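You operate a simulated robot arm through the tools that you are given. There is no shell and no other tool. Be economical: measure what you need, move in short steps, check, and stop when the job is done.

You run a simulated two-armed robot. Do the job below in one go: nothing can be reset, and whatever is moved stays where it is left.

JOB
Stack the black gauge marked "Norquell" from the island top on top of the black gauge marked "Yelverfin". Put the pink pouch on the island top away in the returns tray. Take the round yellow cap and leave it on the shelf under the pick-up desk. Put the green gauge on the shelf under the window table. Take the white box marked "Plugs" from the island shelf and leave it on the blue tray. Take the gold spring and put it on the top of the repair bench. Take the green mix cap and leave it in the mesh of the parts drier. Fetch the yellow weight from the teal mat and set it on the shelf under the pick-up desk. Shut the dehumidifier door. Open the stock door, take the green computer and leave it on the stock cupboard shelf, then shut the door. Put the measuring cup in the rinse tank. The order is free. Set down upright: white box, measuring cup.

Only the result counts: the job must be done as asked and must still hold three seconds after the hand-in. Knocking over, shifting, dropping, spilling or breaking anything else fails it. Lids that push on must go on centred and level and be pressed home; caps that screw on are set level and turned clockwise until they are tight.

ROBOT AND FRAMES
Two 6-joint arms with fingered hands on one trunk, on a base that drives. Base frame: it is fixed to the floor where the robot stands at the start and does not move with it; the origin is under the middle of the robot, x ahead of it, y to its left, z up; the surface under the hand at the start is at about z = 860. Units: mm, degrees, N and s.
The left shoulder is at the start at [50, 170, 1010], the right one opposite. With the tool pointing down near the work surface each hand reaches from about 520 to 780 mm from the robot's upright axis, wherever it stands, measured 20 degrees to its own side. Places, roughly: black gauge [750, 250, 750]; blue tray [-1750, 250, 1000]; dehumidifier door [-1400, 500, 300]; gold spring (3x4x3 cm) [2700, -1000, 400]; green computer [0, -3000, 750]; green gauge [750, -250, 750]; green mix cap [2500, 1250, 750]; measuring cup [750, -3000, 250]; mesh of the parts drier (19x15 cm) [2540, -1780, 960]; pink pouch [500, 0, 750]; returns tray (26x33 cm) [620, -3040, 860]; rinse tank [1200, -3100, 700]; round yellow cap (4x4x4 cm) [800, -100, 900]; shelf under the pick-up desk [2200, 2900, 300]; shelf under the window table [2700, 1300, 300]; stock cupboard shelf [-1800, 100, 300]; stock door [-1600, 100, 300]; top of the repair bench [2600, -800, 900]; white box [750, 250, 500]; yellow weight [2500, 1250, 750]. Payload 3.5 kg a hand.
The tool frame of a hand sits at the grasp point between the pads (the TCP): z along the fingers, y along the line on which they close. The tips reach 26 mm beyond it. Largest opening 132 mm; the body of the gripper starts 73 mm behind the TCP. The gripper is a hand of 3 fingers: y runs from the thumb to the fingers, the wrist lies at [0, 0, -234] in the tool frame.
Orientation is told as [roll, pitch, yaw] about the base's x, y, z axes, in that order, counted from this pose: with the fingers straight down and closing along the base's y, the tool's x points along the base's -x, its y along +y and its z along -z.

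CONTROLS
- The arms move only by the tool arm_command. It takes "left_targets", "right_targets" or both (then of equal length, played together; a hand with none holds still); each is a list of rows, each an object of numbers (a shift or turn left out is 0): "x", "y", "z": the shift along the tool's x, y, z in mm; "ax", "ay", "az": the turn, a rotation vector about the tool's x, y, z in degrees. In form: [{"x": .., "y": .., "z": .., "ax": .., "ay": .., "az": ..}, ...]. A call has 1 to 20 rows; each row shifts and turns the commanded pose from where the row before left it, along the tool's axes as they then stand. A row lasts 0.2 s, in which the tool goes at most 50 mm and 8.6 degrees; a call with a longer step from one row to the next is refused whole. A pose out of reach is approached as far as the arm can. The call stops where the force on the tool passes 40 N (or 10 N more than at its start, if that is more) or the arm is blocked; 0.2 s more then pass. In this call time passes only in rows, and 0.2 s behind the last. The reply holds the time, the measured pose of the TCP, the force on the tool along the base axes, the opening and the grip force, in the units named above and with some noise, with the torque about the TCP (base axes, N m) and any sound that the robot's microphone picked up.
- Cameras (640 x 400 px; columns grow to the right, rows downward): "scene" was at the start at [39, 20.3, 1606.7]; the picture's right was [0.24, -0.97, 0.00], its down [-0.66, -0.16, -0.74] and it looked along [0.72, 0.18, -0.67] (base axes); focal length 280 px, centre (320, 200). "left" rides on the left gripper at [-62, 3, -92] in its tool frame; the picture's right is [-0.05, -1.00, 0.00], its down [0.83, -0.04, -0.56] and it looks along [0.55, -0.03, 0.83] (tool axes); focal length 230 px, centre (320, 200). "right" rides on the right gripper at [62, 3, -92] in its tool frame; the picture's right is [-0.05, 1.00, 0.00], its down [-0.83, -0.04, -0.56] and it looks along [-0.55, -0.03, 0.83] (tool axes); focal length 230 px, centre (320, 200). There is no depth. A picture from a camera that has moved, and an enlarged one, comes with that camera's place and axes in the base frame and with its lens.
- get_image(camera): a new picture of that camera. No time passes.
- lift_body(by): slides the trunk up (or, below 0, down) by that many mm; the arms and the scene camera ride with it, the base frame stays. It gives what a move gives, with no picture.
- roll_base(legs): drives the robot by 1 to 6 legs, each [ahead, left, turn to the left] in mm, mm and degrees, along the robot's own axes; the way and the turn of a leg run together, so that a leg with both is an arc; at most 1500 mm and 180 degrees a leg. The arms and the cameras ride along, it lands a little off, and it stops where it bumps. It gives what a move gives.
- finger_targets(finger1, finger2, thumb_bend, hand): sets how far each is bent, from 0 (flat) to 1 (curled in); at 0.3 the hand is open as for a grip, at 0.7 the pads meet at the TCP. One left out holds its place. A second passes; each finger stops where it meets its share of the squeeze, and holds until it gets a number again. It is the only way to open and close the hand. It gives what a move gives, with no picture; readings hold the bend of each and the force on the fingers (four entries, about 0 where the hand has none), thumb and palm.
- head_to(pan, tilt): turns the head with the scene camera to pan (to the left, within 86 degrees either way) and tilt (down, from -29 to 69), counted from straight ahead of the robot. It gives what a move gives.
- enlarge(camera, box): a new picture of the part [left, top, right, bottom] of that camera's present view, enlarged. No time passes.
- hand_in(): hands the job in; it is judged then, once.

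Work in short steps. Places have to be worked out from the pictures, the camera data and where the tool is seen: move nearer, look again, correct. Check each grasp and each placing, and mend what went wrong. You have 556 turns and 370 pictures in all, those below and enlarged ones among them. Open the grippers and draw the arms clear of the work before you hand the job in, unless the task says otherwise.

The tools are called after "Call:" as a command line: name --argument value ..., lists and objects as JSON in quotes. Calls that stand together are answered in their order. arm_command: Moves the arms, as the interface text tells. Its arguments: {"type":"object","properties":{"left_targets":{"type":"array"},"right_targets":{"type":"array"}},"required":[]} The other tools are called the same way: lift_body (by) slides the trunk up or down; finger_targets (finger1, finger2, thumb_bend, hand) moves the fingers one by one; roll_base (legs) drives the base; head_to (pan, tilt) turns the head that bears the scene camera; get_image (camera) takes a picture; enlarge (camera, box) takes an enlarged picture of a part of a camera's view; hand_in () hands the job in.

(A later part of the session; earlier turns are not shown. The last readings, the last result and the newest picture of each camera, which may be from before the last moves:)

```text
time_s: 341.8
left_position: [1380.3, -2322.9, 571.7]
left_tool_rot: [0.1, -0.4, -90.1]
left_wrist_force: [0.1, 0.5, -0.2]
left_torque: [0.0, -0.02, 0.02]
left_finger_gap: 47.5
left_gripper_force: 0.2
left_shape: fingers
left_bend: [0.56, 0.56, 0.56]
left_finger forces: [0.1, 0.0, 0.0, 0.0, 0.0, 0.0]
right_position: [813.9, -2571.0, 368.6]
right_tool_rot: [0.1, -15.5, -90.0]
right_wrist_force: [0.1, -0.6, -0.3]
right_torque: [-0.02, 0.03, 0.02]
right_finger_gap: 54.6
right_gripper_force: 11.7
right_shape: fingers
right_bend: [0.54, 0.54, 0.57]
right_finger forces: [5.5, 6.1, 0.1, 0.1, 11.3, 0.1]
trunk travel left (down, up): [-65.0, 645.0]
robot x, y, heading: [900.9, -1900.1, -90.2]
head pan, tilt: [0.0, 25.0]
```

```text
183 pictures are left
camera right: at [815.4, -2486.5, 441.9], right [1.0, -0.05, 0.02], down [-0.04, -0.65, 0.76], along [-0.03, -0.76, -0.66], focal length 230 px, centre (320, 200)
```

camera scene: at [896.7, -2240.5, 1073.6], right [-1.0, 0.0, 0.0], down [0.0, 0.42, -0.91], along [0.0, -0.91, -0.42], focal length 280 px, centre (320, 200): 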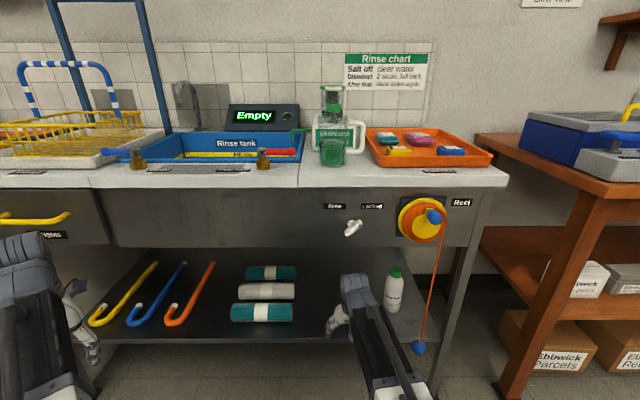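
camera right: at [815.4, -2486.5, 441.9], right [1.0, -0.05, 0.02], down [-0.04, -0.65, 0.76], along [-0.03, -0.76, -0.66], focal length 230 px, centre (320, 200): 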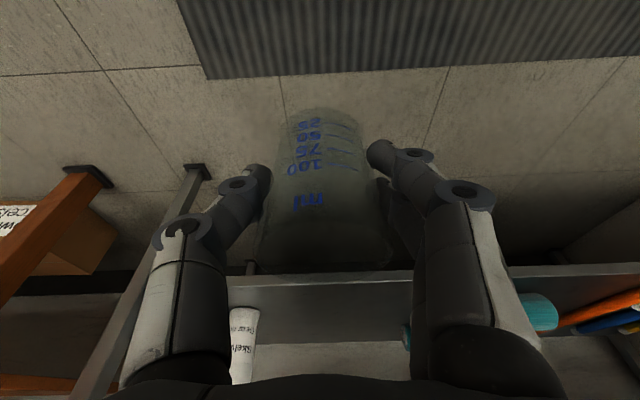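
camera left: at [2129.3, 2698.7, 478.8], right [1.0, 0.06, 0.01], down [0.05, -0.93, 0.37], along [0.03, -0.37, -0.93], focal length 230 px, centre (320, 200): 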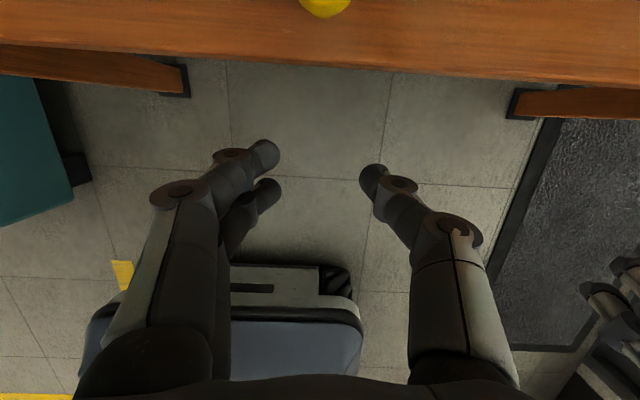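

Cup held upright. Raise the trunk and shift toward the rinse tank.

Call:
lift_body --by 400

Call:
lift_body --by 240

Call:
roll_base --legs '[[0, 330, 0]]'

Call:
head_to --pan 0 --tilt 42

Call:
get_image --camera "scene"

Call:
get_image --camera "right"

```text
time_s: 345.6
left_position: [1380.2, -2323.2, 971.6]
left_tool_rot: [0.0, -0.4, -90.1]
left_wrist_force: [0.1, 0.0, 1.1]
left_torque: [-0.02, -0.01, 0.0]
left_finger_gap: 47.1
left_gripper_force: 0.1
left_shape: fingers
left_bend: [0.56, 0.56, 0.56]
left_finger forces: [0.1, 0.1, 0.0, 0.0, 0.1, 0.1]
right_position: [813.1, -2570.5, 769.3]
right_tool_rot: [0.2, -15.3, -89.9]
right_wrist_force: [-1.0, 0.0, -1.2]
right_torque: [-0.01, -0.01, -0.01]
right_finger_gap: 54.9
right_gripper_force: 11.2
right_shape: fingers
right_bend: [0.54, 0.54, 0.57]
right_finger forces: [5.4, 6.1, 0.0, 0.0, 11.3, 0.0]
trunk travel left (down, up): [-465.0, 245.0]
robot x, y, heading: [903.0, -1899.8, -90.1]
head pan, tilt: [0.0, 25.0]
```

```text
time_s: 348.1
left_position: [1381.1, -2324.8, 1212.0]
left_tool_rot: [-0.1, -0.4, -90.2]
left_wrist_force: [-1.1, -1.5, 0.7]
left_torque: [-0.01, -0.01, -0.01]
left_finger_gap: 47.3
left_gripper_force: 0.1
left_shape: fingers
left_bend: [0.56, 0.56, 0.56]
left_finger forces: [0.0, 0.0, 0.1, 0.0, 0.1, 0.0]
right_position: [812.7, -2570.2, 1008.9]
right_tool_rot: [0.1, -15.4, -89.9]
right_wrist_force: [0.6, -0.4, -0.6]
right_torque: [-0.01, 0.0, -0.04]
right_finger_gap: 54.7
right_gripper_force: 11.0
right_shape: fingers
right_bend: [0.54, 0.54, 0.57]
right_finger forces: [5.6, 6.1, 0.0, 0.0, 11.4, 0.1]
trunk travel left (down, up): [-705.0, 5.0]
robot x, y, heading: [899.5, -1901.9, -90.2]
head pan, tilt: [0.0, 25.0]
```

```text
time_s: 350.3
left_position: [1717.7, -2322.7, 1210.5]
left_tool_rot: [0.0, -0.5, -90.0]
left_wrist_force: [0.5, 0.1, -0.6]
left_torque: [-0.01, 0.01, -0.01]
left_finger_gap: 47.6
left_gripper_force: 0.1
left_shape: fingers
left_bend: [0.56, 0.56, 0.56]
left_finger forces: [0.0, 0.1, 0.0, 0.0, 0.0, 0.0]
right_position: [1148.5, -2571.1, 1009.5]
right_tool_rot: [0.1, -15.4, -89.7]
right_wrist_force: [-0.3, -0.7, -0.2]
right_torque: [-0.01, -0.02, 0.03]
right_finger_gap: 54.7
right_gripper_force: 11.6
right_shape: fingers
right_bend: [0.54, 0.54, 0.57]
right_finger forces: [5.5, 6.2, 0.1, 0.0, 11.3, 0.0]
trunk travel left (down, up): [-705.0, 5.0]
robot x, y, heading: [1233.0, -1897.3, -90.0]
head pan, tilt: [0.0, 25.0]
```

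```text
time_s: 351.1
left_position: [1717.3, -2322.6, 1211.7]
left_tool_rot: [0.0, -0.4, -90.1]
left_wrist_force: [0.2, -0.5, 0.2]
left_torque: [0.02, 0.01, -0.01]
left_finger_gap: 47.3
left_gripper_force: 0.1
left_shape: fingers
left_bend: [0.56, 0.56, 0.56]
left_finger forces: [0.1, 0.1, 0.1, 0.0, 0.1, 0.0]
right_position: [1148.7, -2570.2, 1009.8]
right_tool_rot: [0.1, -15.4, -89.8]
right_wrist_force: [-0.6, -0.4, 0.3]
right_torque: [0.01, -0.02, 0.03]
right_finger_gap: 54.7
right_gripper_force: 11.3
right_shape: fingers
right_bend: [0.54, 0.54, 0.57]
right_finger forces: [5.6, 6.2, 0.0, 0.0, 11.4, 0.1]
trunk travel left (down, up): [-705.0, 5.0]
robot x, y, heading: [1236.5, -1899.5, -90.2]
head pan, tilt: [0.0, 42.0]
```

```text
182 pictures are left
camera scene: at [1232.9, -1943.0, 1687.4], right [-1.0, 0.0, 0.0], down [0.0, 0.67, -0.74], along [0.0, -0.74, -0.67], focal length 280 px, centre (320, 200)
```

scene: 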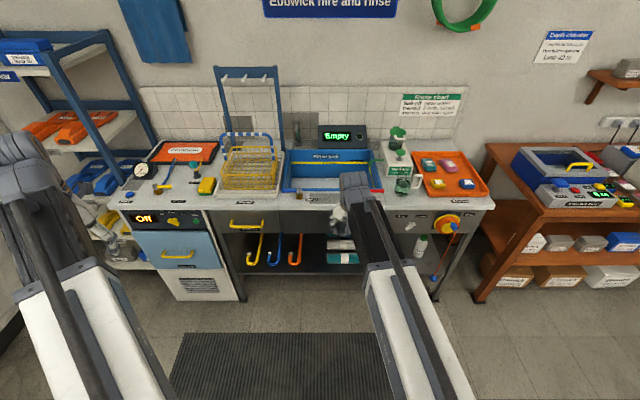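

```text
181 pictures are left
camera right: at [1151.4, -2487.1, 1081.9], right [1.0, -0.05, 0.02], down [-0.04, -0.65, 0.76], along [-0.02, -0.76, -0.66], focal length 230 px, centre (320, 200)
```

right: 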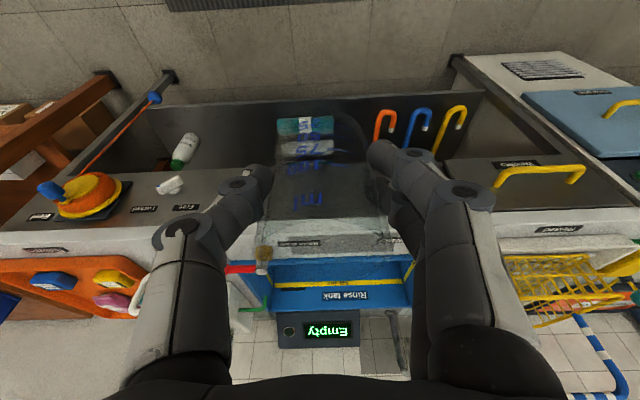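

Tank centre ≈ [1165,-3120]. Raise slightly and drive 430 ahead.

Call:
arm_command --right_targets '[{"x": -8, "z": -29}]'

Call:
roll_base --legs '[[430, 0, 0]]'

Call:
get_image --camera "scene"

Call:
get_image --camera "right"

```text
time_s: 351.5
left_position: [1716.2, -2322.6, 1211.4]
left_tool_rot: [0.0, -0.5, -90.1]
left_wrist_force: [0.4, 0.6, -0.1]
left_torque: [0.0, -0.04, 0.04]
left_finger_gap: 47.5
left_gripper_force: 0.1
left_shape: fingers
left_bend: [0.56, 0.56, 0.56]
left_finger forces: [0.1, 0.0, 0.0, 0.0, 0.0, 0.0]
right_position: [1150.0, -2571.6, 1040.4]
right_tool_rot: [0.1, -15.3, -89.8]
right_wrist_force: [0.2, -0.2, -1.1]
right_torque: [0.0, 0.02, 0.0]
right_finger_gap: 54.9
right_gripper_force: 11.5
right_shape: fingers
right_bend: [0.54, 0.54, 0.57]
right_finger forces: [5.5, 6.1, 0.1, 0.1, 11.3, 0.0]
trunk travel left (down, up): [-705.0, 5.0]
robot x, y, heading: [1236.4, -1898.0, -89.9]
head pan, tilt: [0.0, 42.0]
```

```text
time_s: 354.2
left_position: [1716.3, -2757.1, 1210.9]
left_tool_rot: [0.0, -0.5, -89.9]
left_wrist_force: [0.0, 0.8, -0.2]
left_torque: [0.03, -0.01, 0.01]
left_finger_gap: 47.6
left_gripper_force: 0.1
left_shape: fingers
left_bend: [0.56, 0.56, 0.56]
left_finger forces: [0.0, 0.0, 0.0, 0.0, 0.0, 0.0]
right_position: [1150.2, -3006.8, 1039.8]
right_tool_rot: [0.0, -15.3, -89.7]
right_wrist_force: [-0.3, -0.4, -1.3]
right_torque: [0.05, 0.02, 0.0]
right_finger_gap: 54.5
right_gripper_force: 11.0
right_shape: fingers
right_bend: [0.54, 0.54, 0.57]
right_finger forces: [5.5, 6.1, 0.0, 0.0, 11.3, 0.0]
trunk travel left (down, up): [-705.0, 5.0]
robot x, y, heading: [1237.8, -2333.4, -89.9]
head pan, tilt: [0.0, 42.0]
```

```text
180 pictures are left
camera scene: at [1232.9, -2378.1, 1687.3], right [-1.0, 0.0, 0.0], down [0.0, 0.67, -0.74], along [0.0, -0.74, -0.67], focal length 280 px, centre (320, 200)
```

scene: 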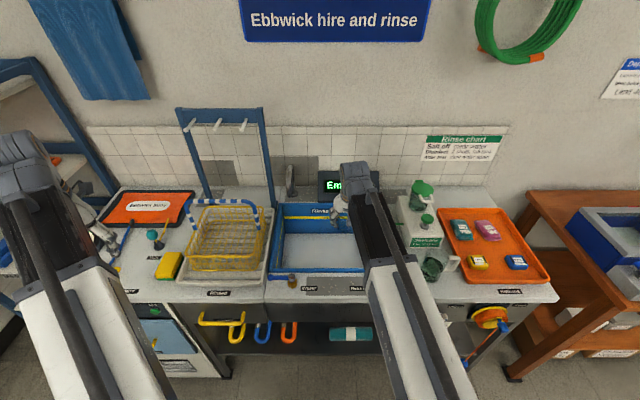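

```text
179 pictures are left
camera right: at [1152.1, -2922.2, 1112.2], right [1.0, -0.04, 0.02], down [-0.04, -0.65, 0.76], along [-0.02, -0.75, -0.66], focal length 230 px, centre (320, 200)
```

right: 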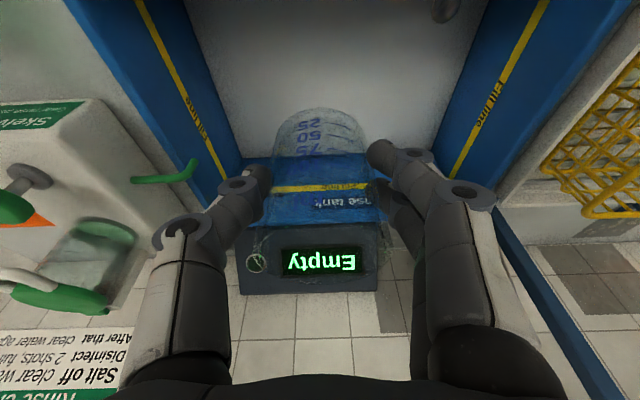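

Tank interior is clear below. Advance 140, lower trunk 150, then lower the arm.

Call:
roll_base --legs '[[140, 0, 0]]'

Call:
lift_body --by -140

Call:
get_image --camera "right"

Call:
get_image --camera "scene"

```text
time_s: 355.5
left_position: [1716.5, -2900.0, 1211.0]
left_tool_rot: [0.0, -0.4, -90.2]
left_wrist_force: [-0.3, 0.5, -0.5]
left_torque: [0.06, -0.01, 0.0]
left_finger_gap: 47.3
left_gripper_force: 0.1
left_shape: fingers
left_bend: [0.56, 0.56, 0.56]
left_finger forces: [0.0, 0.0, 0.0, 0.1, 0.1, 0.0]
right_position: [1147.9, -3146.4, 1039.5]
right_tool_rot: [0.1, -15.3, -89.8]
right_wrist_force: [-0.2, -1.9, -1.0]
right_torque: [0.04, 0.02, -0.01]
right_finger_gap: 54.5
right_gripper_force: 10.9
right_shape: fingers
right_bend: [0.54, 0.54, 0.57]
right_finger forces: [5.6, 6.2, 0.0, 0.0, 11.3, 0.0]
trunk travel left (down, up): [-705.0, 5.0]
robot x, y, heading: [1237.2, -2474.5, -90.0]
head pan, tilt: [0.0, 42.0]
```

```text
time_s: 357.2
left_position: [1716.5, -2897.9, 1072.4]
left_tool_rot: [0.0, -0.5, -90.1]
left_wrist_force: [1.1, 0.8, 0.1]
left_torque: [0.0, -0.03, -0.05]
left_finger_gap: 47.6
left_gripper_force: 0.1
left_shape: fingers
left_bend: [0.56, 0.56, 0.56]
left_finger forces: [0.0, 0.0, 0.1, 0.0, 0.0, 0.1]
right_position: [1148.0, -3146.6, 899.2]
right_tool_rot: [0.2, -15.4, -89.8]
right_wrist_force: [-0.5, 0.0, -1.1]
right_torque: [0.0, -0.04, -0.03]
right_finger_gap: 54.5
right_gripper_force: 11.7
right_shape: fingers
right_bend: [0.54, 0.54, 0.57]
right_finger forces: [5.5, 6.2, 0.0, 0.0, 11.2, 0.0]
trunk travel left (down, up): [-565.0, 145.0]
robot x, y, heading: [1231.8, -2473.6, -90.2]
head pan, tilt: [0.0, 42.0]
```

```text
178 pictures are left
camera right: at [1151.1, -3061.9, 972.7], right [1.0, -0.05, 0.02], down [-0.04, -0.65, 0.76], along [-0.03, -0.76, -0.66], focal length 230 px, centre (320, 200)
```

right: 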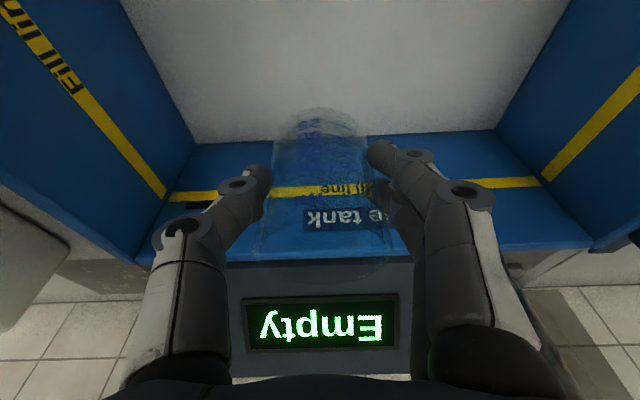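

```text
177 pictures are left
camera scene: at [1232.7, -2517.5, 1547.4], right [-1.0, 0.0, 0.0], down [0.0, 0.67, -0.74], along [0.0, -0.74, -0.67], focal length 280 px, centre (320, 200)
```

scene: 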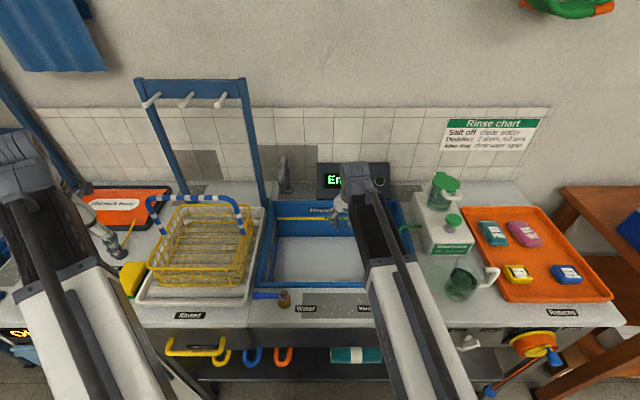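

Lower into the tank.

Call:
arm_command --right_targets '[{"x": 11.5, "z": 43}, {"x": 11.5, "z": 43}, {"x": 5, "z": 20}]'

Call:
arm_command --right_targets '[{"x": 1.6, "z": 6}, {"x": 1.6, "z": 6}]'

Call:
get_image --camera "right"

```text
time_s: 358.0
left_position: [1716.5, -2898.4, 1071.9]
left_tool_rot: [0.0, -0.5, -90.1]
left_wrist_force: [1.8, 0.4, 0.3]
left_torque: [-0.01, 0.0, 0.01]
left_finger_gap: 47.3
left_gripper_force: 0.1
left_shape: fingers
left_bend: [0.56, 0.56, 0.56]
left_finger forces: [0.0, 0.0, 0.0, 0.0, 0.1, 0.1]
right_position: [1146.9, -3148.6, 789.0]
right_tool_rot: [0.1, -15.5, -89.7]
right_wrist_force: [-0.5, 0.6, -0.5]
right_torque: [0.0, 0.0, 0.02]
right_finger_gap: 54.8
right_gripper_force: 11.5
right_shape: fingers
right_bend: [0.54, 0.54, 0.57]
right_finger forces: [5.4, 6.1, 0.0, 0.0, 11.1, 0.0]
trunk travel left (down, up): [-565.0, 145.0]
robot x, y, heading: [1235.5, -2475.3, -90.1]
head pan, tilt: [0.0, 42.0]
```

```text
time_s: 358.6
left_position: [1714.6, -2898.9, 1071.7]
left_tool_rot: [0.0, -0.5, -89.9]
left_wrist_force: [0.4, -0.1, -0.4]
left_torque: [-0.04, 0.01, -0.01]
left_finger_gap: 47.7
left_gripper_force: 0.1
left_shape: fingers
left_bend: [0.56, 0.56, 0.56]
left_finger forces: [0.1, 0.1, 0.0, 0.1, 0.0, 0.0]
right_position: [1148.0, -3147.6, 777.7]
right_tool_rot: [0.2, -15.4, -89.8]
right_wrist_force: [0.0, -0.2, -0.2]
right_torque: [0.0, -0.02, -0.01]
right_finger_gap: 54.9
right_gripper_force: 11.3
right_shape: fingers
right_bend: [0.54, 0.54, 0.57]
right_finger forces: [5.3, 6.1, 0.0, 0.0, 11.3, 0.1]
trunk travel left (down, up): [-565.0, 145.0]
robot x, y, heading: [1236.4, -2474.0, -90.2]
head pan, tilt: [0.0, 42.0]
```

```text
176 pictures are left
camera right: at [1150.9, -3063.4, 850.9], right [1.0, -0.05, 0.02], down [-0.04, -0.65, 0.76], along [-0.03, -0.76, -0.66], focal length 230 px, centre (320, 200)
```

right: 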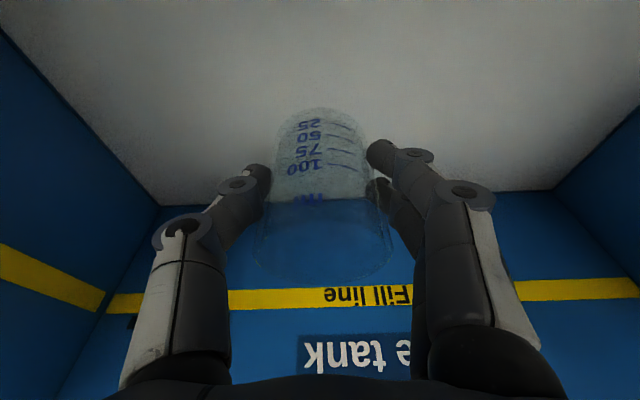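

Floor ≈ z 701. Continue lowering.

Call:
arm_command --right_targets '[{"x": 2.7, "z": 9.6}, {"x": 2.1, "z": 7.7}]'

Call:
arm_command --right_targets '[{"x": 1.1, "z": 3.9}, {"x": 1.1, "z": 3.9}]'

Call:
arm_command --right_targets '[{"x": 1.1, "z": 3.9}]'

```text
time_s: 359.2
left_position: [1715.6, -2898.1, 1071.7]
left_tool_rot: [-0.1, -0.5, -90.1]
left_wrist_force: [0.5, 0.4, -1.7]
left_torque: [-0.03, 0.02, -0.07]
left_finger_gap: 47.2
left_gripper_force: 0.0
left_shape: fingers
left_bend: [0.56, 0.56, 0.56]
left_finger forces: [0.0, 0.1, 0.0, 0.0, 0.1, 0.0]
right_position: [1149.8, -3147.9, 758.9]
right_tool_rot: [0.0, -15.4, -89.8]
right_wrist_force: [0.1, -0.4, -0.9]
right_torque: [0.04, 0.03, -0.03]
right_finger_gap: 55.0
right_gripper_force: 10.9
right_shape: fingers
right_bend: [0.54, 0.54, 0.57]
right_finger forces: [5.3, 6.1, 0.0, 0.1, 11.1, 0.0]
trunk travel left (down, up): [-565.0, 145.0]
robot x, y, heading: [1234.2, -2474.7, -90.0]
head pan, tilt: [0.0, 42.0]
```

```text
time_s: 359.8
left_position: [1717.0, -2897.8, 1071.3]
left_tool_rot: [0.0, -0.5, -90.0]
left_wrist_force: [0.0, -0.1, -0.5]
left_torque: [0.03, -0.02, 0.01]
left_finger_gap: 47.5
left_gripper_force: 0.1
left_shape: fingers
left_bend: [0.56, 0.56, 0.56]
left_finger forces: [0.0, 0.1, 0.0, 0.1, 0.1, 0.1]
right_position: [1149.0, -3148.7, 751.1]
right_tool_rot: [0.2, -15.4, -89.8]
right_wrist_force: [-0.2, -0.7, -0.4]
right_torque: [-0.04, 0.02, 0.05]
right_finger_gap: 54.7
right_gripper_force: 11.4
right_shape: fingers
right_bend: [0.54, 0.54, 0.57]
right_finger forces: [5.4, 6.2, 0.0, 0.0, 11.2, 0.0]
trunk travel left (down, up): [-565.0, 145.0]
robot x, y, heading: [1233.4, -2471.6, -90.2]
head pan, tilt: [0.0, 42.0]
```

```text
time_s: 360.2
left_position: [1716.6, -2899.5, 1071.9]
left_tool_rot: [0.0, -0.5, -90.1]
left_wrist_force: [0.1, -0.3, 0.4]
left_torque: [0.02, 0.01, -0.01]
left_finger_gap: 47.3
left_gripper_force: 0.0
left_shape: fingers
left_bend: [0.56, 0.56, 0.56]
left_finger forces: [0.1, 0.0, 0.1, 0.1, 0.0, 0.0]
right_position: [1147.8, -3147.0, 747.9]
right_tool_rot: [0.1, -15.4, -89.8]
right_wrist_force: [0.3, 0.8, -0.2]
right_torque: [0.0, 0.01, -0.02]
right_finger_gap: 54.8
right_gripper_force: 11.1
right_shape: fingers
right_bend: [0.54, 0.54, 0.57]
right_finger forces: [5.4, 6.1, 0.1, 0.0, 11.2, 0.0]
trunk travel left (down, up): [-565.0, 145.0]
robot x, y, heading: [1235.0, -2473.8, -90.1]
head pan, tilt: [0.0, 42.0]
```

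Call:
arm_command --right_targets '[{"x": 1.1, "z": 3.9}]'

Call:
arm_command --right_targets '[{"x": 1.1, "z": 3.9}]'

Call:
arm_command --right_targets '[{"x": 1.1, "z": 3.9}]'

Call:
get_image --camera "right"

```text
time_s: 360.6
left_position: [1716.9, -2897.8, 1072.6]
left_tool_rot: [-0.1, -0.5, -90.1]
left_wrist_force: [-0.3, -0.1, 0.5]
left_torque: [0.0, 0.0, 0.01]
left_finger_gap: 47.6
left_gripper_force: 0.1
left_shape: fingers
left_bend: [0.56, 0.56, 0.56]
left_finger forces: [0.0, 0.1, 0.0, 0.0, 0.0, 0.0]
right_position: [1148.4, -3146.2, 743.6]
right_tool_rot: [0.1, -15.3, -89.8]
right_wrist_force: [0.5, 0.3, -0.3]
right_torque: [-0.02, 0.03, 0.02]
right_finger_gap: 54.6
right_gripper_force: 10.7
right_shape: fingers
right_bend: [0.54, 0.54, 0.57]
right_finger forces: [5.4, 6.1, 0.0, 0.0, 11.1, 0.1]
trunk travel left (down, up): [-565.0, 145.0]
robot x, y, heading: [1237.6, -2471.6, -90.3]
head pan, tilt: [0.0, 42.0]
```

```text
time_s: 361.0
left_position: [1715.7, -2898.3, 1072.2]
left_tool_rot: [0.0, -0.5, -90.1]
left_wrist_force: [-0.6, -0.6, 0.6]
left_torque: [-0.01, 0.01, 0.0]
left_finger_gap: 47.5
left_gripper_force: 0.2
left_shape: fingers
left_bend: [0.56, 0.56, 0.56]
left_finger forces: [0.1, 0.1, 0.0, 0.0, 0.0, 0.1]
right_position: [1148.1, -3146.6, 739.0]
right_tool_rot: [0.1, -15.4, -89.8]
right_wrist_force: [-0.3, 0.1, -0.6]
right_torque: [-0.02, -0.02, -0.02]
right_finger_gap: 54.7
right_gripper_force: 11.2
right_shape: fingers
right_bend: [0.54, 0.54, 0.57]
right_finger forces: [5.4, 6.2, 0.0, 0.0, 11.2, 0.0]
trunk travel left (down, up): [-565.0, 145.0]
robot x, y, heading: [1236.8, -2474.9, -90.1]
head pan, tilt: [0.0, 42.0]
```

```text
time_s: 361.4
left_position: [1715.3, -2898.4, 1071.8]
left_tool_rot: [-0.1, -0.5, -90.1]
left_wrist_force: [-0.3, 0.4, -0.5]
left_torque: [-0.02, -0.01, 0.01]
left_finger_gap: 47.2
left_gripper_force: 0.1
left_shape: fingers
left_bend: [0.56, 0.56, 0.56]
left_finger forces: [0.0, 0.0, 0.0, 0.1, 0.0, 0.0]
right_position: [1149.6, -3146.8, 735.1]
right_tool_rot: [0.1, -15.3, -89.8]
right_wrist_force: [0.2, -0.3, -0.9]
right_torque: [0.0, 0.01, 0.0]
right_finger_gap: 54.6
right_gripper_force: 10.9
right_shape: fingers
right_bend: [0.54, 0.54, 0.57]
right_finger forces: [5.4, 6.1, 0.0, 0.0, 11.3, 0.0]
trunk travel left (down, up): [-565.0, 145.0]
robot x, y, heading: [1238.6, -2474.5, -90.0]
head pan, tilt: [0.0, 42.0]
```

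```text
175 pictures are left
camera right: at [1151.5, -3062.7, 808.2], right [1.0, -0.05, 0.02], down [-0.04, -0.65, 0.76], along [-0.03, -0.76, -0.66], focal length 230 px, centre (320, 200)
```

right: 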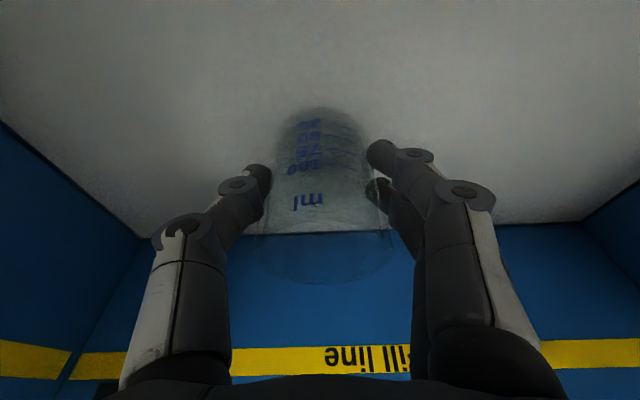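

Call:
arm_command --right_targets '[{"x": 0.8, "z": 2.9}]'

Call:
arm_command --right_targets '[{"x": 0.8, "z": 2.9}]'

Call:
arm_command --right_targets '[{"x": 0.8, "z": 2.9}]'

Call:
arm_command --right_targets '[{"x": 0.8, "z": 2.9}]'

```text
time_s: 361.8
left_position: [1716.2, -2897.9, 1070.3]
left_tool_rot: [0.1, -0.5, -90.2]
left_wrist_force: [-0.4, -0.4, -0.1]
left_torque: [0.0, 0.02, 0.02]
left_finger_gap: 47.5
left_gripper_force: 0.0
left_shape: fingers
left_bend: [0.56, 0.56, 0.56]
left_finger forces: [0.0, 0.1, 0.1, 0.0, 0.1, 0.0]
right_position: [1148.3, -3147.4, 733.6]
right_tool_rot: [0.2, -15.4, -89.8]
right_wrist_force: [0.4, 0.6, -1.1]
right_torque: [-0.01, -0.01, 0.0]
right_finger_gap: 54.6
right_gripper_force: 11.0
right_shape: fingers
right_bend: [0.54, 0.54, 0.57]
right_finger forces: [5.3, 6.1, 0.0, 0.1, 11.1, 0.0]
trunk travel left (down, up): [-565.0, 145.0]
robot x, y, heading: [1235.8, -2477.7, -90.1]
head pan, tilt: [0.0, 42.0]
```

```text
time_s: 362.2
left_position: [1716.1, -2898.2, 1070.6]
left_tool_rot: [0.0, -0.5, -90.1]
left_wrist_force: [-0.1, -0.2, -0.1]
left_torque: [0.02, 0.01, -0.04]
left_finger_gap: 47.8
left_gripper_force: 0.1
left_shape: fingers
left_bend: [0.56, 0.56, 0.56]
left_finger forces: [0.0, 0.0, 0.1, 0.1, 0.0, 0.1]
right_position: [1148.2, -3148.9, 730.3]
right_tool_rot: [0.0, -15.4, -89.8]
right_wrist_force: [0.2, -0.3, -0.5]
right_torque: [0.01, -0.02, 0.02]
right_finger_gap: 54.6
right_gripper_force: 11.0
right_shape: fingers
right_bend: [0.54, 0.54, 0.57]
right_finger forces: [5.5, 6.1, 0.1, 0.2, 11.2, 0.0]
trunk travel left (down, up): [-565.0, 145.0]
robot x, y, heading: [1232.9, -2474.3, -90.1]
head pan, tilt: [0.0, 42.0]
```

```text
time_s: 362.6
left_position: [1715.6, -2896.5, 1072.0]
left_tool_rot: [0.1, -0.6, -90.1]
left_wrist_force: [-0.4, 0.0, -0.5]
left_torque: [0.03, 0.02, 0.01]
left_finger_gap: 47.4
left_gripper_force: 0.1
left_shape: fingers
left_bend: [0.56, 0.56, 0.56]
left_finger forces: [0.0, 0.1, 0.1, 0.0, 0.1, 0.0]
right_position: [1148.0, -3146.7, 727.9]
right_tool_rot: [0.1, -15.5, -89.7]
right_wrist_force: [-0.8, 0.7, 9.8]
right_torque: [-0.07, -0.02, 0.04]
right_finger_gap: 54.8
right_gripper_force: 11.9
right_shape: fingers
right_bend: [0.55, 0.54, 0.58]
right_finger forces: [5.7, 6.1, 0.0, 0.0, 12.0, 0.1]
trunk travel left (down, up): [-565.0, 145.0]
robot x, y, heading: [1239.3, -2475.0, -90.0]
head pan, tilt: [0.0, 42.0]
```

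```text
time_s: 363.0
left_position: [1716.0, -2898.1, 1072.3]
left_tool_rot: [0.0, -0.5, -90.2]
left_wrist_force: [0.4, 0.7, -0.5]
left_torque: [-0.01, -0.02, 0.0]
left_finger_gap: 47.6
left_gripper_force: 0.1
left_shape: fingers
left_bend: [0.56, 0.56, 0.56]
left_finger forces: [0.0, 0.0, 0.1, 0.0, 0.0, 0.0]
right_position: [1150.3, -3147.1, 725.8]
right_tool_rot: [0.1, -15.6, -89.8]
right_wrist_force: [-0.8, -1.8, 19.0]
right_torque: [-0.13, 0.01, -0.07]
right_finger_gap: 54.5
right_gripper_force: 13.1
right_shape: fingers
right_bend: [0.56, 0.55, 0.58]
right_finger forces: [6.0, 6.6, 0.0, 0.0, 12.8, 0.0]
trunk travel left (down, up): [-565.0, 145.0]
robot x, y, heading: [1233.8, -2475.4, -90.0]
head pan, tilt: [0.0, 42.0]
```

Contact on the tank floor. Relieve and release.

Call:
arm_command --right_targets '[{"x": -0.8, "z": -3}]'

Call:
finger_targets --hand "right" --finger1 0.46 --finger2 0.46 --thumb_bend 0.47

Call:
get_image --camera "right"

```text
time_s: 363.4
left_position: [1716.4, -2896.6, 1072.3]
left_tool_rot: [0.0, -0.6, -90.1]
left_wrist_force: [0.0, 0.9, 0.1]
left_torque: [0.0, 0.0, 0.03]
left_finger_gap: 47.6
left_gripper_force: 0.0
left_shape: fingers
left_bend: [0.56, 0.56, 0.56]
left_finger forces: [0.0, 0.0, 0.1, 0.0, 0.1, 0.1]
right_position: [1148.7, -3145.3, 725.3]
right_tool_rot: [0.1, -15.3, -89.8]
right_wrist_force: [0.4, -1.2, 6.8]
right_torque: [-0.08, 0.02, -0.03]
right_finger_gap: 54.6
right_gripper_force: 12.1
right_shape: fingers
right_bend: [0.55, 0.55, 0.58]
right_finger forces: [5.9, 6.7, 0.0, 0.0, 11.4, 0.0]
trunk travel left (down, up): [-565.0, 145.0]
robot x, y, heading: [1236.8, -2474.9, -90.4]
head pan, tilt: [0.0, 42.0]
```

```text
time_s: 364.4
left_position: [1715.5, -2897.9, 1071.3]
left_tool_rot: [-0.1, -0.5, -90.1]
left_wrist_force: [0.1, 0.2, -0.3]
left_torque: [0.03, 0.01, 0.04]
left_finger_gap: 47.3
left_gripper_force: 0.1
left_shape: fingers
left_bend: [0.56, 0.56, 0.56]
left_finger forces: [0.0, 0.0, 0.1, 0.0, 0.0, 0.2]
right_position: [1148.5, -3146.2, 726.4]
right_tool_rot: [0.1, -15.4, -89.8]
right_wrist_force: [0.8, -0.3, 0.0]
right_torque: [-0.01, 0.02, 0.03]
right_finger_gap: 78.6
right_gripper_force: 0.2
right_shape: fingers
right_bend: [0.46, 0.46, 0.47]
right_finger forces: [0.0, 0.0, 0.0, 0.0, 0.0, 0.0]
trunk travel left (down, up): [-565.0, 145.0]
robot x, y, heading: [1235.4, -2474.3, -90.1]
head pan, tilt: [0.0, 42.0]
```

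```text
174 pictures are left
camera right: at [1151.4, -3063.3, 799.4], right [1.0, -0.05, 0.02], down [-0.04, -0.65, 0.76], along [-0.03, -0.76, -0.66], focal length 230 px, centre (320, 200)
```

right: 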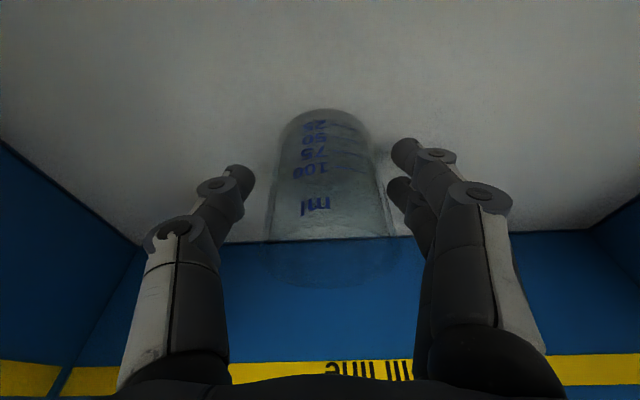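

Cup stands. Raise out of the tank.

Call:
arm_command --right_targets '[{"x": -7, "z": -25}, {"x": -12, "z": -43}, {"x": -12, "z": -43}, {"x": -12, "z": -43}, {"x": -12, "z": -43}]'

Call:
lift_body --by 120

Call:
get_image --camera "right"

Call:
head_to --pan -60 --tilt 35

Call:
get_image --camera "scene"

```text
time_s: 365.6
left_position: [1716.2, -2898.7, 1071.5]
left_tool_rot: [0.0, -0.5, -90.1]
left_wrist_force: [0.6, -0.3, -0.6]
left_torque: [0.03, 0.01, 0.01]
left_finger_gap: 47.4
left_gripper_force: 0.1
left_shape: fingers
left_bend: [0.56, 0.56, 0.56]
left_finger forces: [0.1, 0.0, 0.1, 0.1, 0.0, 0.0]
right_position: [1147.0, -3146.6, 929.5]
right_tool_rot: [0.1, -15.4, -89.8]
right_wrist_force: [0.9, 0.6, -0.3]
right_torque: [0.01, -0.03, 0.02]
right_finger_gap: 78.8
right_gripper_force: 0.1
right_shape: fingers
right_bend: [0.46, 0.46, 0.47]
right_finger forces: [0.0, 0.0, 0.0, 0.0, 0.1, 0.0]
trunk travel left (down, up): [-565.0, 145.0]
robot x, y, heading: [1233.3, -2472.1, -90.2]
head pan, tilt: [0.0, 42.0]
```

```text
time_s: 367.1
left_position: [1716.0, -2897.3, 1192.2]
left_tool_rot: [0.0, -0.5, -90.1]
left_wrist_force: [0.1, 0.2, -0.3]
left_torque: [-0.03, 0.03, -0.01]
left_finger_gap: 47.4
left_gripper_force: 0.0
left_shape: fingers
left_bend: [0.56, 0.56, 0.56]
left_finger forces: [0.1, 0.0, 0.1, 0.0, 0.0, 0.1]
right_position: [1148.6, -3147.4, 1048.5]
right_tool_rot: [0.1, -15.4, -89.9]
right_wrist_force: [-0.2, -0.2, 0.3]
right_torque: [0.02, 0.01, -0.01]
right_finger_gap: 79.0
right_gripper_force: 0.1
right_shape: fingers
right_bend: [0.46, 0.46, 0.47]
right_finger forces: [0.0, 0.1, 0.1, 0.1, 0.0, 0.0]
trunk travel left (down, up): [-685.0, 25.0]
robot x, y, heading: [1232.3, -2474.1, -90.3]
head pan, tilt: [0.0, 42.0]
```

```text
173 pictures are left
camera right: at [1149.9, -3063.4, 1122.1], right [1.0, -0.05, 0.02], down [-0.04, -0.65, 0.76], along [-0.03, -0.76, -0.66], focal length 230 px, centre (320, 200)
```

right: 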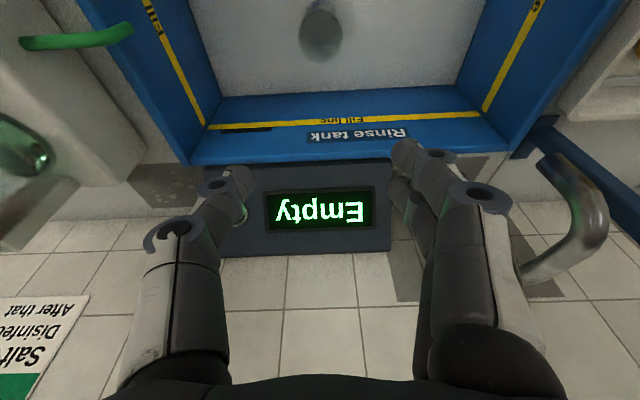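

```text
time_s: 368.4
left_position: [1716.5, -2898.1, 1192.1]
left_tool_rot: [0.0, -0.5, -90.1]
left_wrist_force: [0.5, 0.4, -0.6]
left_torque: [-0.02, -0.01, -0.03]
left_finger_gap: 47.5
left_gripper_force: 0.0
left_shape: fingers
left_bend: [0.56, 0.56, 0.56]
left_finger forces: [0.0, 0.1, 0.0, 0.0, 0.0, 0.0]
right_position: [1147.2, -3147.5, 1049.0]
right_tool_rot: [0.1, -15.4, -89.8]
right_wrist_force: [-0.6, -0.8, 0.4]
right_torque: [0.01, 0.0, -0.05]
right_finger_gap: 78.7
right_gripper_force: 0.0
right_shape: fingers
right_bend: [0.46, 0.46, 0.47]
right_finger forces: [0.0, 0.0, 0.0, 0.1, 0.0, 0.0]
trunk travel left (down, up): [-685.0, 25.0]
robot x, y, heading: [1231.8, -2472.2, -89.7]
head pan, tilt: [-60.0, 35.0]
```

```text
172 pictures are left
camera scene: at [1156.5, -2478.0, 1677.9], right [-0.5, 0.87, 0.0], down [0.5, 0.29, -0.82], along [-0.71, -0.41, -0.57], focal length 280 px, centre (320, 200)
```

scene: 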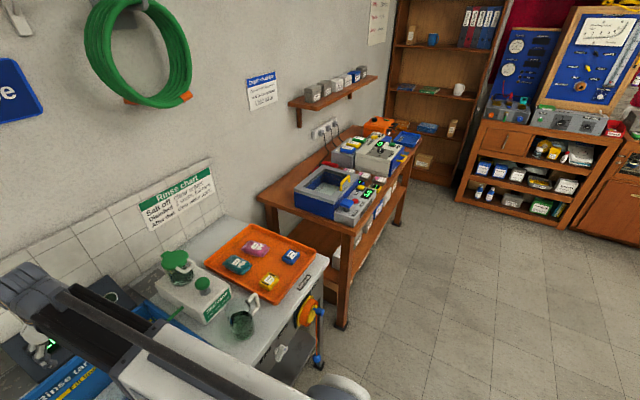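

Call:
enlarge --camera "right" --box '[250, 0, 390, 90]'

Call:
enlarge --camera "scene" --box '[250, 90, 430, 240]'

```text
4.44 times, centred on (320, 45) of right
camera zoom: at [1149.9, -3063.3, 1122.2], right [1.0, -0.05, 0.02], down [-0.04, -0.65, 0.76], along [-0.03, -0.76, -0.66], focal length 1022 px, centre (320, 889)
```

zoom: 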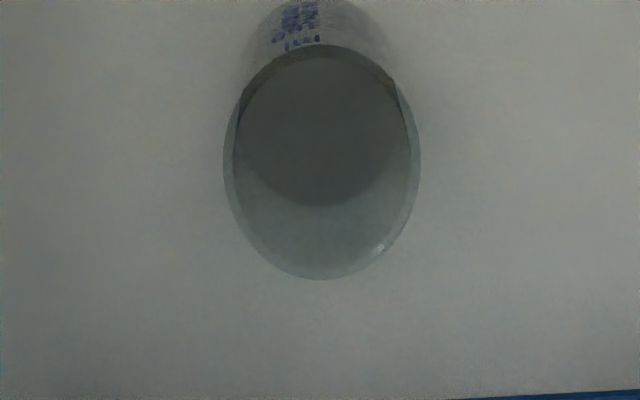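

```text
2.67 times, centred on (340, 165) of scene
camera zoom: at [1156.5, -2478.0, 1677.9], right [-0.5, 0.87, 0.0], down [0.5, 0.29, -0.82], along [-0.71, -0.41, -0.57], focal length 748 px, centre (267, 293)
```

zoom: 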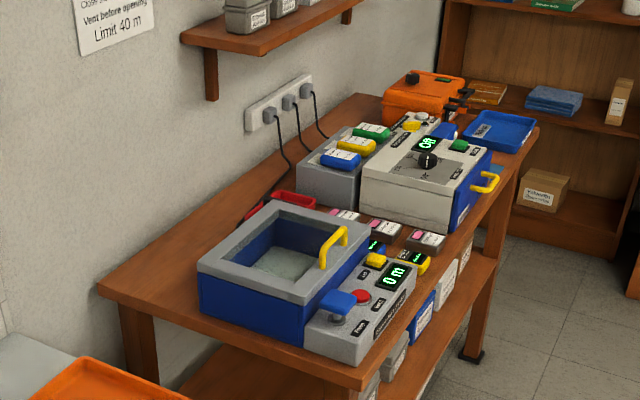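

Cup stands upright in the tank. Back off and go to the wooden table to look for the green computer.

Call:
roll_base --legs '[[-450, 0, 0], [0, -1150, 0]]'

Call:
arm_command --right_targets '[{"ay": 7.7}, {"ay": 7.7}]'

Call:
head_to --pan 0 --tilt 40

Call:
get_image --camera "scene"

Call:
enlarge --camera "scene" --box '[220, 130, 430, 260]'

```text
time_s: 376.5
left_position: [562.0, -2456.2, 1191.5]
left_tool_rot: [0.1, -0.5, -90.0]
left_wrist_force: [-0.2, 0.3, 0.1]
left_torque: [-0.01, -0.04, 0.04]
left_finger_gap: 47.5
left_gripper_force: 0.1
left_shape: fingers
left_bend: [0.56, 0.56, 0.56]
left_finger forces: [0.1, 0.1, 0.1, 0.1, 0.0, 0.0]
right_position: [-6.2, -2706.6, 1050.4]
right_tool_rot: [0.1, -15.4, -89.6]
right_wrist_force: [0.7, 0.2, -1.0]
right_torque: [-0.02, 0.01, -0.01]
right_finger_gap: 79.2
right_gripper_force: 0.1
right_shape: fingers
right_bend: [0.46, 0.46, 0.47]
right_finger forces: [0.1, 0.0, 0.0, 0.1, 0.0, 0.0]
trunk travel left (down, up): [-685.0, 25.0]
robot x, y, heading: [76.5, -2031.2, -90.1]
head pan, tilt: [-60.0, 35.0]
```

```text
time_s: 377.1
left_position: [561.5, -2456.7, 1191.3]
left_tool_rot: [0.0, -0.4, -90.0]
left_wrist_force: [-0.7, -1.3, 0.0]
left_torque: [0.01, -0.01, -0.02]
left_finger_gap: 47.4
left_gripper_force: 0.1
left_shape: fingers
left_bend: [0.56, 0.56, 0.56]
left_finger forces: [0.0, 0.0, 0.0, 0.0, 0.0, 0.0]
right_position: [-5.8, -2707.2, 1049.1]
right_tool_rot: [0.2, 0.0, -89.8]
right_wrist_force: [0.6, -0.2, 0.3]
right_torque: [-0.01, 0.0, 0.0]
right_finger_gap: 79.2
right_gripper_force: 0.0
right_shape: fingers
right_bend: [0.46, 0.46, 0.47]
right_finger forces: [0.0, 0.0, 0.0, 0.0, 0.1, 0.0]
trunk travel left (down, up): [-685.0, 25.0]
robot x, y, heading: [76.2, -2034.0, -90.0]
head pan, tilt: [-60.0, 35.0]
```

```text
time_s: 378.4
left_position: [562.5, -2455.9, 1191.3]
left_tool_rot: [0.0, -0.5, -90.0]
left_wrist_force: [-0.6, -0.6, -0.1]
left_torque: [0.0, 0.0, 0.0]
left_finger_gap: 47.5
left_gripper_force: 0.1
left_shape: fingers
left_bend: [0.56, 0.56, 0.56]
left_finger forces: [0.0, 0.0, 0.0, 0.0, 0.1, 0.0]
right_position: [-5.8, -2707.0, 1050.3]
right_tool_rot: [0.0, -0.1, -89.7]
right_wrist_force: [0.0, 1.0, -0.3]
right_torque: [-0.02, 0.0, -0.01]
right_finger_gap: 78.9
right_gripper_force: 0.0
right_shape: fingers
right_bend: [0.46, 0.46, 0.47]
right_finger forces: [0.0, 0.0, 0.1, 0.1, 0.1, 0.1]
trunk travel left (down, up): [-685.0, 25.0]
robot x, y, heading: [79.7, -2030.6, -90.1]
head pan, tilt: [0.0, 40.0]
```

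```text
169 pictures are left
camera scene: at [77.7, -2078.2, 1670.3], right [-1.0, 0.0, 0.0], down [0.0, 0.64, -0.77], along [0.0, -0.77, -0.64], focal length 280 px, centre (320, 200)
```

scene: 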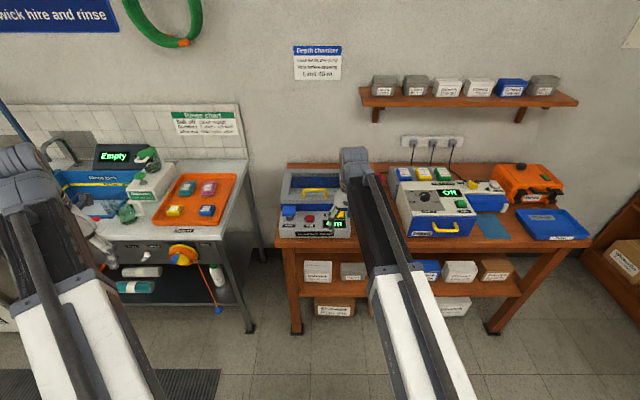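

```text
3.05 times, centred on (325, 195) of scene
camera zoom: at [77.7, -2078.2, 1670.3], right [-1.0, 0.0, 0.0], down [0.0, 0.64, -0.77], along [0.0, -0.77, -0.64], focal length 854 px, centre (305, 215)
```

zoom: 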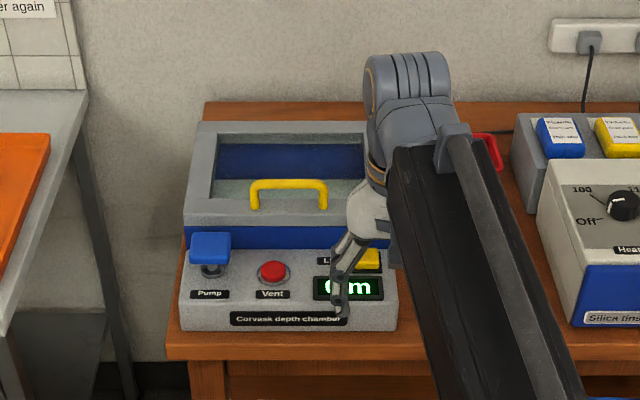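

Call:
get_image --camera "right"

Call:
enlarge --camera "right" --box '[180, 200, 460, 360]'

```text
167 pictures are left
camera right: at [-3.8, -2644.9, 1141.8], right [1.0, -0.05, 0.0], down [-0.04, -0.83, 0.56], along [-0.02, -0.55, -0.83], focal length 230 px, centre (320, 200)
```

right: 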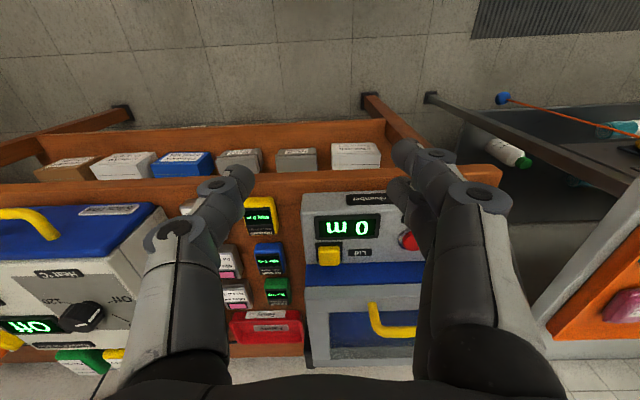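

```text
2.29 times, centred on (320, 280) of right
camera zoom: at [-3.8, -2644.9, 1141.8], right [1.0, -0.05, 0.0], down [-0.04, -0.83, 0.56], along [-0.02, -0.55, -0.83], focal length 526 px, centre (320, 17)
```

zoom: 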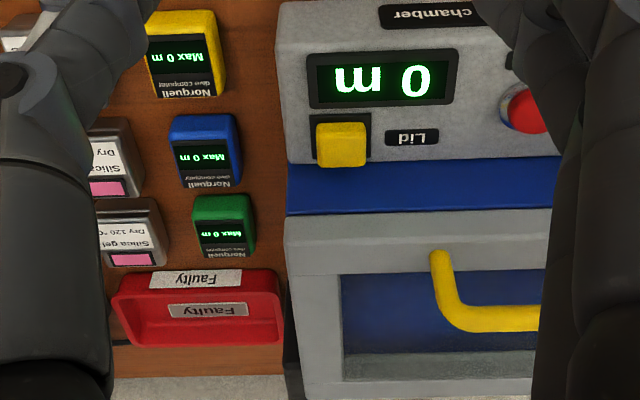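

Green dive computer found at ≈[-97,-3012], between the depth chamber and silica packs. Move above it for a closer look.

Call:
arm_command --right_targets '[{"y": -46}, {"y": -46}]'

Call:
roll_base --legs '[[300, 0, 0]]'

Call:
get_image --camera "right"

Call:
get_image --camera "scene"

```text
time_s: 379.0
left_position: [562.4, -2455.8, 1192.2]
left_tool_rot: [0.0, -0.5, -90.0]
left_wrist_force: [-0.2, 0.5, 0.0]
left_torque: [0.04, -0.02, 0.0]
left_finger_gap: 47.5
left_gripper_force: 0.0
left_shape: fingers
left_bend: [0.56, 0.56, 0.56]
left_finger forces: [0.1, 0.0, 0.1, 0.1, 0.0, 0.1]
right_position: [-97.4, -2707.8, 1050.0]
right_tool_rot: [0.1, 0.0, -89.6]
right_wrist_force: [-0.7, 0.7, 1.2]
right_torque: [0.03, 0.0, 0.01]
right_finger_gap: 79.1
right_gripper_force: 0.1
right_shape: fingers
right_bend: [0.46, 0.46, 0.47]
right_finger forces: [0.0, 0.1, 0.0, 0.0, 0.1, 0.0]
trunk travel left (down, up): [-685.0, 25.0]
robot x, y, heading: [82.4, -2034.4, -90.2]
head pan, tilt: [0.0, 40.0]
```

```text
time_s: 381.1
left_position: [558.3, -2760.9, 1191.6]
left_tool_rot: [-0.1, -0.6, -90.3]
left_wrist_force: [0.8, -0.4, -0.1]
left_torque: [0.01, 0.02, 0.04]
left_finger_gap: 47.7
left_gripper_force: 0.0
left_shape: fingers
left_bend: [0.56, 0.56, 0.56]
left_finger forces: [0.0, 0.0, 0.0, 0.0, 0.0, 0.0]
right_position: [-102.3, -3009.6, 1049.8]
right_tool_rot: [0.1, 0.1, -90.0]
right_wrist_force: [0.8, 0.1, 0.2]
right_torque: [0.01, 0.02, 0.03]
right_finger_gap: 79.2
right_gripper_force: 0.0
right_shape: fingers
right_bend: [0.46, 0.46, 0.47]
right_finger forces: [0.0, 0.0, 0.1, 0.1, 0.0, 0.1]
trunk travel left (down, up): [-685.0, 25.0]
robot x, y, heading: [82.8, -2335.6, -90.2]
head pan, tilt: [0.0, 40.0]
```

```text
165 pictures are left
camera right: at [-99.8, -2948.0, 1142.2], right [1.0, -0.05, 0.0], down [-0.04, -0.83, 0.55], along [-0.03, -0.55, -0.83], focal length 230 px, centre (320, 200)
```

right: 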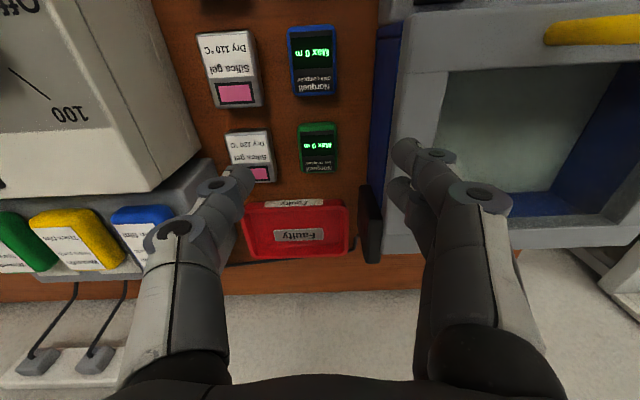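

```text
164 pictures are left
camera scene: at [77.0, -2380.7, 1670.3], right [-1.0, 0.0, 0.0], down [0.0, 0.64, -0.77], along [0.0, -0.77, -0.64], focal length 280 px, centre (320, 200)
```

scene: 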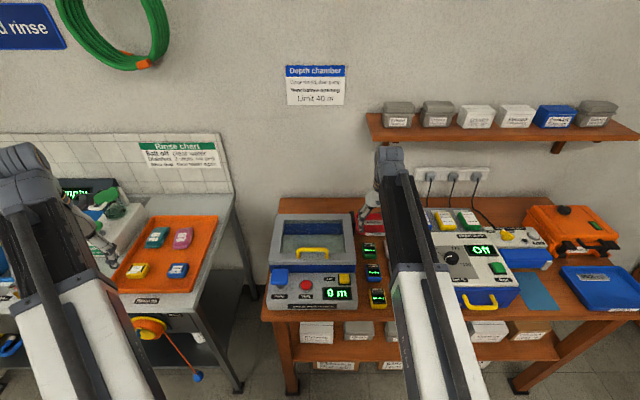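

Green computer centre ≈ [-108,-3050], 53 mm wide; chamber face x≈-33, silica edge x≈-165. Narrow the fingers and descend.

Call:
finger_targets --hand "right" --finger1 0.48 --finger2 0.48 --thumb_bend 0.5

Call:
arm_command --right_targets '[{"x": -41, "y": -4}, {"z": 40}, {"z": 40}]'

Call:
get_image --camera "right"

```text
time_s: 382.1
left_position: [559.6, -2760.4, 1190.9]
left_tool_rot: [0.0, -0.5, -90.4]
left_wrist_force: [0.3, -1.2, -0.9]
left_torque: [0.04, -0.03, 0.01]
left_finger_gap: 47.5
left_gripper_force: 0.1
left_shape: fingers
left_bend: [0.56, 0.56, 0.56]
left_finger forces: [0.1, 0.1, 0.0, 0.0, 0.0, 0.0]
right_position: [-103.4, -3009.7, 1050.1]
right_tool_rot: [0.1, -0.1, -90.0]
right_wrist_force: [-0.2, 0.8, -0.3]
right_torque: [-0.02, 0.01, -0.02]
right_finger_gap: 72.0
right_gripper_force: 0.0
right_shape: fingers
right_bend: [0.48, 0.48, 0.5]
right_finger forces: [0.0, 0.1, 0.0, 0.0, 0.0, 0.0]
trunk travel left (down, up): [-685.0, 25.0]
robot x, y, heading: [74.0, -2334.5, -90.3]
head pan, tilt: [0.0, 40.0]
```

```text
time_s: 382.9
left_position: [559.5, -2761.0, 1191.5]
left_tool_rot: [0.0, -0.6, -90.4]
left_wrist_force: [0.5, 0.5, -0.4]
left_torque: [0.02, 0.01, 0.03]
left_finger_gap: 47.3
left_gripper_force: 0.1
left_shape: fingers
left_bend: [0.56, 0.56, 0.56]
left_finger forces: [0.1, 0.0, 0.0, 0.0, 0.1, 0.0]
right_position: [-106.4, -3052.6, 970.3]
right_tool_rot: [0.2, 0.0, -90.0]
right_wrist_force: [0.6, -0.1, 1.0]
right_torque: [0.01, -0.01, -0.01]
right_finger_gap: 71.8
right_gripper_force: 0.1
right_shape: fingers
right_bend: [0.48, 0.48, 0.5]
right_finger forces: [0.0, 0.0, 0.0, 0.0, 0.1, 0.1]
trunk travel left (down, up): [-685.0, 25.0]
robot x, y, heading: [75.3, -2334.0, -90.1]
head pan, tilt: [0.0, 40.0]
```

```text
163 pictures are left
camera right: at [-103.4, -2989.5, 1062.7], right [1.0, -0.05, 0.0], down [-0.04, -0.83, 0.55], along [-0.03, -0.55, -0.83], focal length 230 px, centre (320, 200)
```

right: 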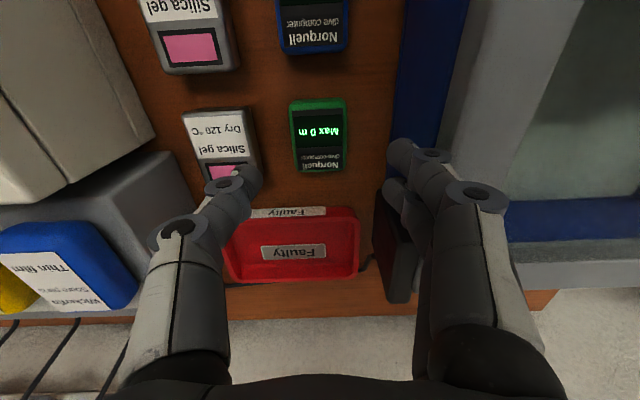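

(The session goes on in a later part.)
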